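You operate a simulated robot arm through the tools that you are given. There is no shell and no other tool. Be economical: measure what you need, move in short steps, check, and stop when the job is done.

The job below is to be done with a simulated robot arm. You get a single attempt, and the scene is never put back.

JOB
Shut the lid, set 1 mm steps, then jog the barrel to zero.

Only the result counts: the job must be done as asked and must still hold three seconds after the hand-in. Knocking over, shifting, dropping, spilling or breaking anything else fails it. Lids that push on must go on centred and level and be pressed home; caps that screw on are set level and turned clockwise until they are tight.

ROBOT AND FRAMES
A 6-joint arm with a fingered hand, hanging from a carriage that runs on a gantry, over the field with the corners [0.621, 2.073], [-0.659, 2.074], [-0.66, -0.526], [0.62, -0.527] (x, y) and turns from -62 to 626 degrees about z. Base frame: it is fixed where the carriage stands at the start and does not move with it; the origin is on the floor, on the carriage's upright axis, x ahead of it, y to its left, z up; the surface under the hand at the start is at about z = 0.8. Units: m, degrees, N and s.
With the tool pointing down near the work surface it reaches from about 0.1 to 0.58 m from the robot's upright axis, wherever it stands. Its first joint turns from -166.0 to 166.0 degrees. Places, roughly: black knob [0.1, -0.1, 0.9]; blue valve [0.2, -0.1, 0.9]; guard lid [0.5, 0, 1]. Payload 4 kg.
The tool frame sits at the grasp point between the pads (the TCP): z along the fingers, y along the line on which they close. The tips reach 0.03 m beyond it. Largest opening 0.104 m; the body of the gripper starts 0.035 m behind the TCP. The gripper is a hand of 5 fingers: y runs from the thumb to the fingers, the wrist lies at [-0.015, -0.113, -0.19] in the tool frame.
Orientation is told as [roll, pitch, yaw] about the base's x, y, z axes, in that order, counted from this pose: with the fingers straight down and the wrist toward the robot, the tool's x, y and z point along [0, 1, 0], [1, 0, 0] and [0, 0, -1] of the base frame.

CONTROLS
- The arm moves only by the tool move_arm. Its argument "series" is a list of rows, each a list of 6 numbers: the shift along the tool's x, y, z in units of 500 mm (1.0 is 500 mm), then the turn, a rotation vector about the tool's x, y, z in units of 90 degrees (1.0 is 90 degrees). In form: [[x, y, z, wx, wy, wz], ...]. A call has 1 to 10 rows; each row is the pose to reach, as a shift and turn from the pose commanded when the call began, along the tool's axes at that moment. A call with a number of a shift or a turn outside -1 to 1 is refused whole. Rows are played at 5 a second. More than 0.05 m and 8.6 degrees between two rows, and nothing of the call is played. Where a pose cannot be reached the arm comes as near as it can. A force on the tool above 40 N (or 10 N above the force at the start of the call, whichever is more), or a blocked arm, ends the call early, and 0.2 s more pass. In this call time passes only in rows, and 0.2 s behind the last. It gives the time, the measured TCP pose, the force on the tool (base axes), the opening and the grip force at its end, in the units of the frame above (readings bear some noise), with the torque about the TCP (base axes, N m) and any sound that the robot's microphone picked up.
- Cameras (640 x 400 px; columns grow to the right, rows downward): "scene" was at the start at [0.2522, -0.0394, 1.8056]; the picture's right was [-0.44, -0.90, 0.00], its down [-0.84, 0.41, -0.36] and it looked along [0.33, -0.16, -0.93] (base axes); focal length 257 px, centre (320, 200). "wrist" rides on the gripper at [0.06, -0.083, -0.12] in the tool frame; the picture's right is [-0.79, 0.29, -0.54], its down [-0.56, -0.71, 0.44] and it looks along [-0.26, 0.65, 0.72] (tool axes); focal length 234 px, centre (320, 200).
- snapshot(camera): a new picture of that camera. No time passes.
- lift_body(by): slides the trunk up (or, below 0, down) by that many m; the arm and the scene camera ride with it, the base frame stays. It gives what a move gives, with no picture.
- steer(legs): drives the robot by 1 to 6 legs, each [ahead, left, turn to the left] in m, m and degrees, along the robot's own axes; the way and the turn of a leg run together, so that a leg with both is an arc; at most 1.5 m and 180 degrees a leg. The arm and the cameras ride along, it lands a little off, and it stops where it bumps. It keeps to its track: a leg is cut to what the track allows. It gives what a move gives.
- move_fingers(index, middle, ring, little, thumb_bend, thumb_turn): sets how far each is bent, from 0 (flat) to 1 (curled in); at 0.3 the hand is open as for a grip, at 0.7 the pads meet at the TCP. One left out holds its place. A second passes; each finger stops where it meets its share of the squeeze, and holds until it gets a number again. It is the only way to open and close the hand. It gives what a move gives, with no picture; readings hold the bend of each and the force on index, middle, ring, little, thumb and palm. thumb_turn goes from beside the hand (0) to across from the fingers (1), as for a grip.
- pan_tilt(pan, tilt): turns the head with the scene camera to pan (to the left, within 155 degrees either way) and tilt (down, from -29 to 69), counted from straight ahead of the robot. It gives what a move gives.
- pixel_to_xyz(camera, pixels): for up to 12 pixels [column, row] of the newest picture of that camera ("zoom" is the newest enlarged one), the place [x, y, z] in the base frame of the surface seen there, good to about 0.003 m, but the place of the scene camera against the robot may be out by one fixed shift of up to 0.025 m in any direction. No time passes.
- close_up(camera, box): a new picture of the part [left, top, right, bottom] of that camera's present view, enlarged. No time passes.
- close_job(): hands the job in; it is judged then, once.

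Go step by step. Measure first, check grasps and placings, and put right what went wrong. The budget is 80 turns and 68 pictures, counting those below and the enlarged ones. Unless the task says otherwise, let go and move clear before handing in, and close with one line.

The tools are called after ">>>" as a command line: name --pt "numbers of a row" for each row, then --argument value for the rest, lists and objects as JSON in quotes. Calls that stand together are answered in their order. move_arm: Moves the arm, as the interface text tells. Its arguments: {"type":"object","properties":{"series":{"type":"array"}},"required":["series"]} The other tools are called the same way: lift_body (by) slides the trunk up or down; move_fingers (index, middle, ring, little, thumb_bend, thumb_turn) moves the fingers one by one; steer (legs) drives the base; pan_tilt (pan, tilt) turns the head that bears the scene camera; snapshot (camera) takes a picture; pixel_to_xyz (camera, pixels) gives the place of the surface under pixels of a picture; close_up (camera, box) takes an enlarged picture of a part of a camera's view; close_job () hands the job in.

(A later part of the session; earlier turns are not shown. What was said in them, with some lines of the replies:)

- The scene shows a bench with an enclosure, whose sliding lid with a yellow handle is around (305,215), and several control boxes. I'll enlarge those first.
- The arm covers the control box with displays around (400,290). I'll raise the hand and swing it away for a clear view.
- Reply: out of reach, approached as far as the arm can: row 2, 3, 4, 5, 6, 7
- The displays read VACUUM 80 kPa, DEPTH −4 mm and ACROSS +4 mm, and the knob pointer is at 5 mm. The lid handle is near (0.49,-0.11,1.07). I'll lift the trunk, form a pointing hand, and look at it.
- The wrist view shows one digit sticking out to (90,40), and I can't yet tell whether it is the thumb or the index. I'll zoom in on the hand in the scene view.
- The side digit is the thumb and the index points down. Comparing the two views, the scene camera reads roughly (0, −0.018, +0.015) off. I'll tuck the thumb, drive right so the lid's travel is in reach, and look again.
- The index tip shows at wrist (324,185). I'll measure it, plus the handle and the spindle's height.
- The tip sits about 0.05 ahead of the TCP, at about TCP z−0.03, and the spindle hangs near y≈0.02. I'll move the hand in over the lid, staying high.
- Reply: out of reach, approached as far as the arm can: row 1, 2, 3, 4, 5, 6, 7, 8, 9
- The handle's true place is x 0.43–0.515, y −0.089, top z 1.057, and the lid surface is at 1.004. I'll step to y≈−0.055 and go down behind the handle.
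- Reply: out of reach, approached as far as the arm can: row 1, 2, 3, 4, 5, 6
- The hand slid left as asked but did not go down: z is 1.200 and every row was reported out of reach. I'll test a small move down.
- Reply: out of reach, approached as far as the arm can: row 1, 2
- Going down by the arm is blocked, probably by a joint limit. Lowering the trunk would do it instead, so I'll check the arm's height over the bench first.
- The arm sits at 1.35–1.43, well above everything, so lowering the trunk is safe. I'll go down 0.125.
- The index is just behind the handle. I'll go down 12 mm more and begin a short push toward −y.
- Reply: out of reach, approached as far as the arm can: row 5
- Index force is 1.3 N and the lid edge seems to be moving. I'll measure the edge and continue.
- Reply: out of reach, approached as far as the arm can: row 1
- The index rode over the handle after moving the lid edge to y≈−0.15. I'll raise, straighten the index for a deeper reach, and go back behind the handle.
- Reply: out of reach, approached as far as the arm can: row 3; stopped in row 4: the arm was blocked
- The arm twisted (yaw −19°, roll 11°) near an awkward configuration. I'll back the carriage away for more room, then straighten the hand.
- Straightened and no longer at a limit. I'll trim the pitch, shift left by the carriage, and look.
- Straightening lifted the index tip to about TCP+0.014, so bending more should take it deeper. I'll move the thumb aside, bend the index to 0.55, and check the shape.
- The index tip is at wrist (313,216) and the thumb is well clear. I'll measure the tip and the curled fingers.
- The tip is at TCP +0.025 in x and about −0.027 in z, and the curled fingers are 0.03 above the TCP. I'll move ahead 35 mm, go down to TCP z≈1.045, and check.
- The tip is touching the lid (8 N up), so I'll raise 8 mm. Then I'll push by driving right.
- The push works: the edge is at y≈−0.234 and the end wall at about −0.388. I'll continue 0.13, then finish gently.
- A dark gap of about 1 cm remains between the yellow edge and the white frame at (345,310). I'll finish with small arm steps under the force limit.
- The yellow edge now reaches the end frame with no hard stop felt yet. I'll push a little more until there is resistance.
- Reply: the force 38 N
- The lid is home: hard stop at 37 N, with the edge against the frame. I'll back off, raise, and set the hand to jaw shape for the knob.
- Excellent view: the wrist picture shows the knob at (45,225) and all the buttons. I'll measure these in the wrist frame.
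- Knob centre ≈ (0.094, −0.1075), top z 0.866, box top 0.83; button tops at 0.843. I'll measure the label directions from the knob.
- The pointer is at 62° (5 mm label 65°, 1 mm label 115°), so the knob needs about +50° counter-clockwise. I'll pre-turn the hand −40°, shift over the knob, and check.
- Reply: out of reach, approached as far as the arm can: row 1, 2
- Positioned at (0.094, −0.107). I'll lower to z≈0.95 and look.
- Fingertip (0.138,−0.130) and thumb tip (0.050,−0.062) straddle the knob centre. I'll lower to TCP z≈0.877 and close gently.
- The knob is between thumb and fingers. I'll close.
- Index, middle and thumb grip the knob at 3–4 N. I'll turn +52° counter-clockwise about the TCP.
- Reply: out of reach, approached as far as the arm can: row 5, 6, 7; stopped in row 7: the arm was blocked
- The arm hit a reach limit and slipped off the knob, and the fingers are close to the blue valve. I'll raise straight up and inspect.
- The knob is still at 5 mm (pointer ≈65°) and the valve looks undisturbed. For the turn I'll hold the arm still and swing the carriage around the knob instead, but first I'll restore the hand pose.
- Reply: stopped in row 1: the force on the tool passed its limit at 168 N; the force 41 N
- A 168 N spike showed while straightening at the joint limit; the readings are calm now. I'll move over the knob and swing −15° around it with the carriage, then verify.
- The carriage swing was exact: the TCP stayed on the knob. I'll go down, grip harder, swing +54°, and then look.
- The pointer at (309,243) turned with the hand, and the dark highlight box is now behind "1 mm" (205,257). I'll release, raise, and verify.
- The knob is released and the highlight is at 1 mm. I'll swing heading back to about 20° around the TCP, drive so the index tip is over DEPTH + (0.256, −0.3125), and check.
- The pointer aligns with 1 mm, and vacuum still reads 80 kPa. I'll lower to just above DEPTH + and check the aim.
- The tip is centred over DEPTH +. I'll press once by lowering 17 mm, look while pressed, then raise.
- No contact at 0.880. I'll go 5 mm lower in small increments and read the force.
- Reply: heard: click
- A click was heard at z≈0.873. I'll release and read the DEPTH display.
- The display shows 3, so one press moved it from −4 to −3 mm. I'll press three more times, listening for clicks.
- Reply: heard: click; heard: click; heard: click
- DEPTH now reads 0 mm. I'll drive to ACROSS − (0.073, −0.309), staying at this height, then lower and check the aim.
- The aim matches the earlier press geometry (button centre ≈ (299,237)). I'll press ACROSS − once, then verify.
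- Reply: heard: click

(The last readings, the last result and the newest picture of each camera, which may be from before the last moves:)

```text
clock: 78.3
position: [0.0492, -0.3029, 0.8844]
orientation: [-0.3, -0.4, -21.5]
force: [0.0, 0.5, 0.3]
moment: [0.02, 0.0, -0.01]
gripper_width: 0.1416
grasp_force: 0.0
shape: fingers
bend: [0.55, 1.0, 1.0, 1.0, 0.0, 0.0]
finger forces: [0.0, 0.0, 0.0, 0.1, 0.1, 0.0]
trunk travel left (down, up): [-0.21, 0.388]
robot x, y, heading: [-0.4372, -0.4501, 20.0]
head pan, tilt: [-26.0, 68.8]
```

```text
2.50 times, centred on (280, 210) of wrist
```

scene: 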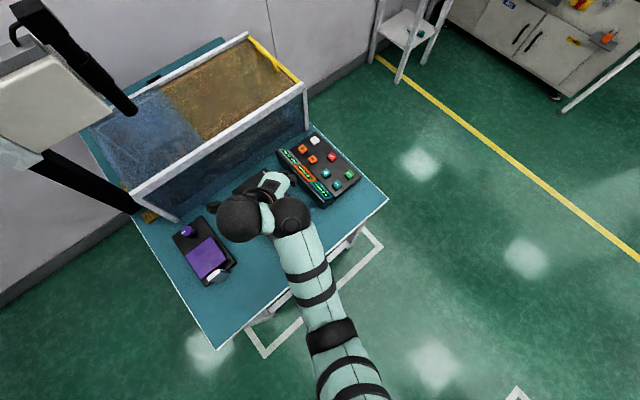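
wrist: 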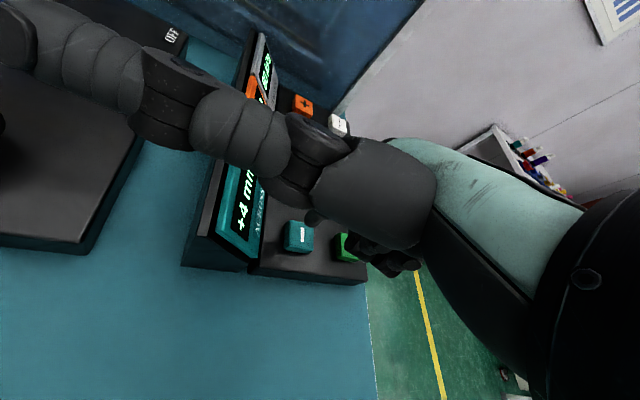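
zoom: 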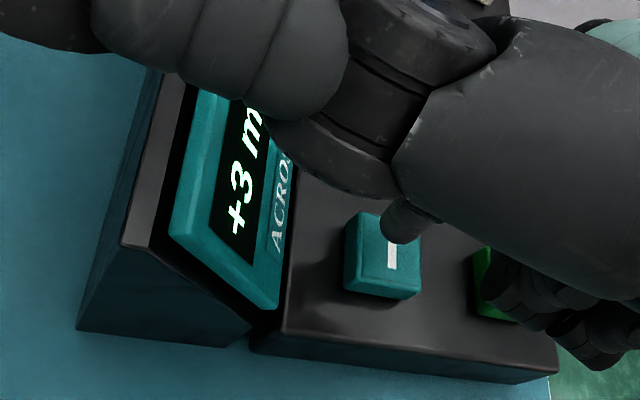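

ACROSS reads +3 mm. I'll make three more presses.

>>> lift_body --by -0.0145

>>> lift_body --by 0.0145

>>> lift_body --by -0.0145

>>> lift_body --by 0.0145

>>> lift_body --by -0.0145

>>> lift_body --by 0.2

>>> snapshot --camera "wrist"

>>> snapshot --camera "scene"

```text
clock: 79.0
position: [0.051, -0.304, 0.8712]
orientation: [-0.3, -0.4, -21.5]
force: [-0.5, -0.6, 3.6]
moment: [-0.02, -0.09, 0.01]
gripper_width: 0.1414
grasp_force: 2.0
shape: fingers
bend: [0.55, 1.0, 1.0, 1.0, 0.0, 0.0]
finger forces: [3.3, 0.1, 0.0, 0.1, 0.0, 0.1]
trunk travel left (down, up): [-0.195, 0.403]
robot x, y, heading: [-0.4415, -0.4563, 20.3]
head pan, tilt: [-26.0, 68.8]
heard: click
```

```text
clock: 79.6
position: [0.0503, -0.303, 0.8854]
orientation: [-0.3, -0.3, -21.5]
force: [0.4, 0.4, -0.9]
moment: [0.0, 0.0, -0.02]
gripper_width: 0.1417
grasp_force: 0.0
shape: fingers
bend: [0.55, 1.0, 1.0, 1.0, 0.0, 0.0]
finger forces: [0.0, 0.0, 0.0, 0.0, 0.0, 0.1]
trunk travel left (down, up): [-0.21, 0.388]
robot x, y, heading: [-0.4413, -0.4545, 20.1]
head pan, tilt: [-26.0, 68.8]
```

```text
clock: 80.2
position: [0.0503, -0.3032, 0.8713]
orientation: [-0.3, -0.3, -21.6]
force: [0.9, 0.1, 2.7]
moment: [0.02, -0.11, -0.02]
gripper_width: 0.1418
grasp_force: 1.8
shape: fingers
bend: [0.55, 1.0, 1.0, 1.0, 0.0, 0.0]
finger forces: [3.2, 0.0, 0.1, 0.0, 0.0, 0.0]
trunk travel left (down, up): [-0.195, 0.403]
robot x, y, heading: [-0.4401, -0.4549, 19.8]
head pan, tilt: [-26.0, 68.8]
heard: click
```

```text
clock: 80.8
position: [0.05, -0.3041, 0.8848]
orientation: [-0.3, -0.3, -21.4]
force: [0.1, -1.2, -1.2]
moment: [0.0, 0.0, -0.02]
gripper_width: 0.1416
grasp_force: 0.0
shape: fingers
bend: [0.55, 1.0, 1.0, 1.0, 0.0, 0.0]
finger forces: [0.0, 0.0, 0.0, 0.1, 0.0, 0.1]
trunk travel left (down, up): [-0.21, 0.388]
robot x, y, heading: [-0.4419, -0.4545, 20.1]
head pan, tilt: [-26.0, 68.8]
```

```text
clock: 81.5
position: [0.0502, -0.3031, 0.8717]
orientation: [-0.3, -0.5, -21.5]
force: [-0.5, -0.9, 3.1]
moment: [-0.05, -0.09, 0.02]
gripper_width: 0.1417
grasp_force: 2.0
shape: fingers
bend: [0.55, 1.0, 1.0, 1.0, 0.0, 0.0]
finger forces: [3.2, 0.0, 0.0, 0.0, 0.0, 0.0]
trunk travel left (down, up): [-0.195, 0.403]
robot x, y, heading: [-0.4393, -0.4506, 20.0]
head pan, tilt: [-26.0, 68.8]
heard: click
```

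```text
clock: 83.6
position: [0.0502, -0.3028, 1.071]
orientation: [-0.2, -0.4, -21.5]
force: [-0.4, 0.0, -0.9]
moment: [0.01, -0.04, -0.02]
gripper_width: 0.1417
grasp_force: 0.0
shape: fingers
bend: [0.55, 1.0, 1.0, 1.0, 0.0, 0.0]
finger forces: [0.0, 0.0, 0.1, 0.1, 0.0, 0.0]
trunk travel left (down, up): [-0.395, 0.203]
robot x, y, heading: [-0.4443, -0.4531, 20.2]
head pan, tilt: [-26.0, 68.8]
```

```text
9 pictures are left
```

wrist: 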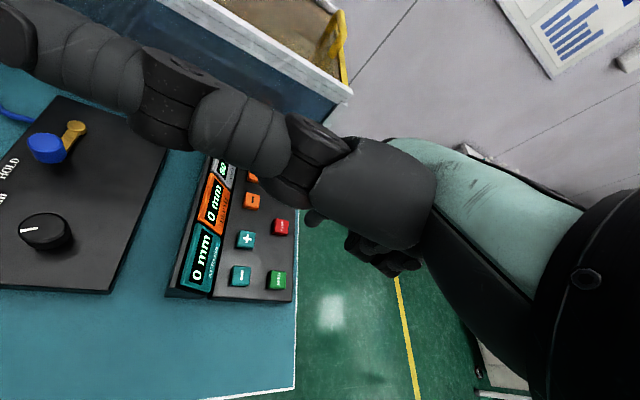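

```text
8 pictures are left
```

scene: 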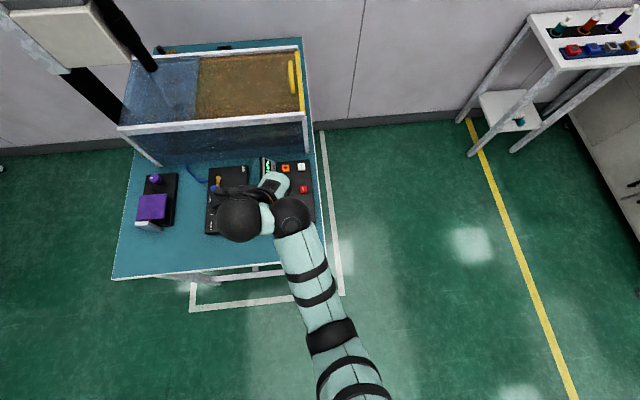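

Both displays read 0 mm in the wrist view, at (200,262) and (215,205). The knob is at 1 mm, the lid's yellow edge sits against the end frame, and the hand is clear, so I'm handing in.

>>> close_job

```text
The job is handed in.
```

The lid is shut, the step knob is at 1 mm, and DEPTH and ACROSS both read 0 mm. I've handed the job in.
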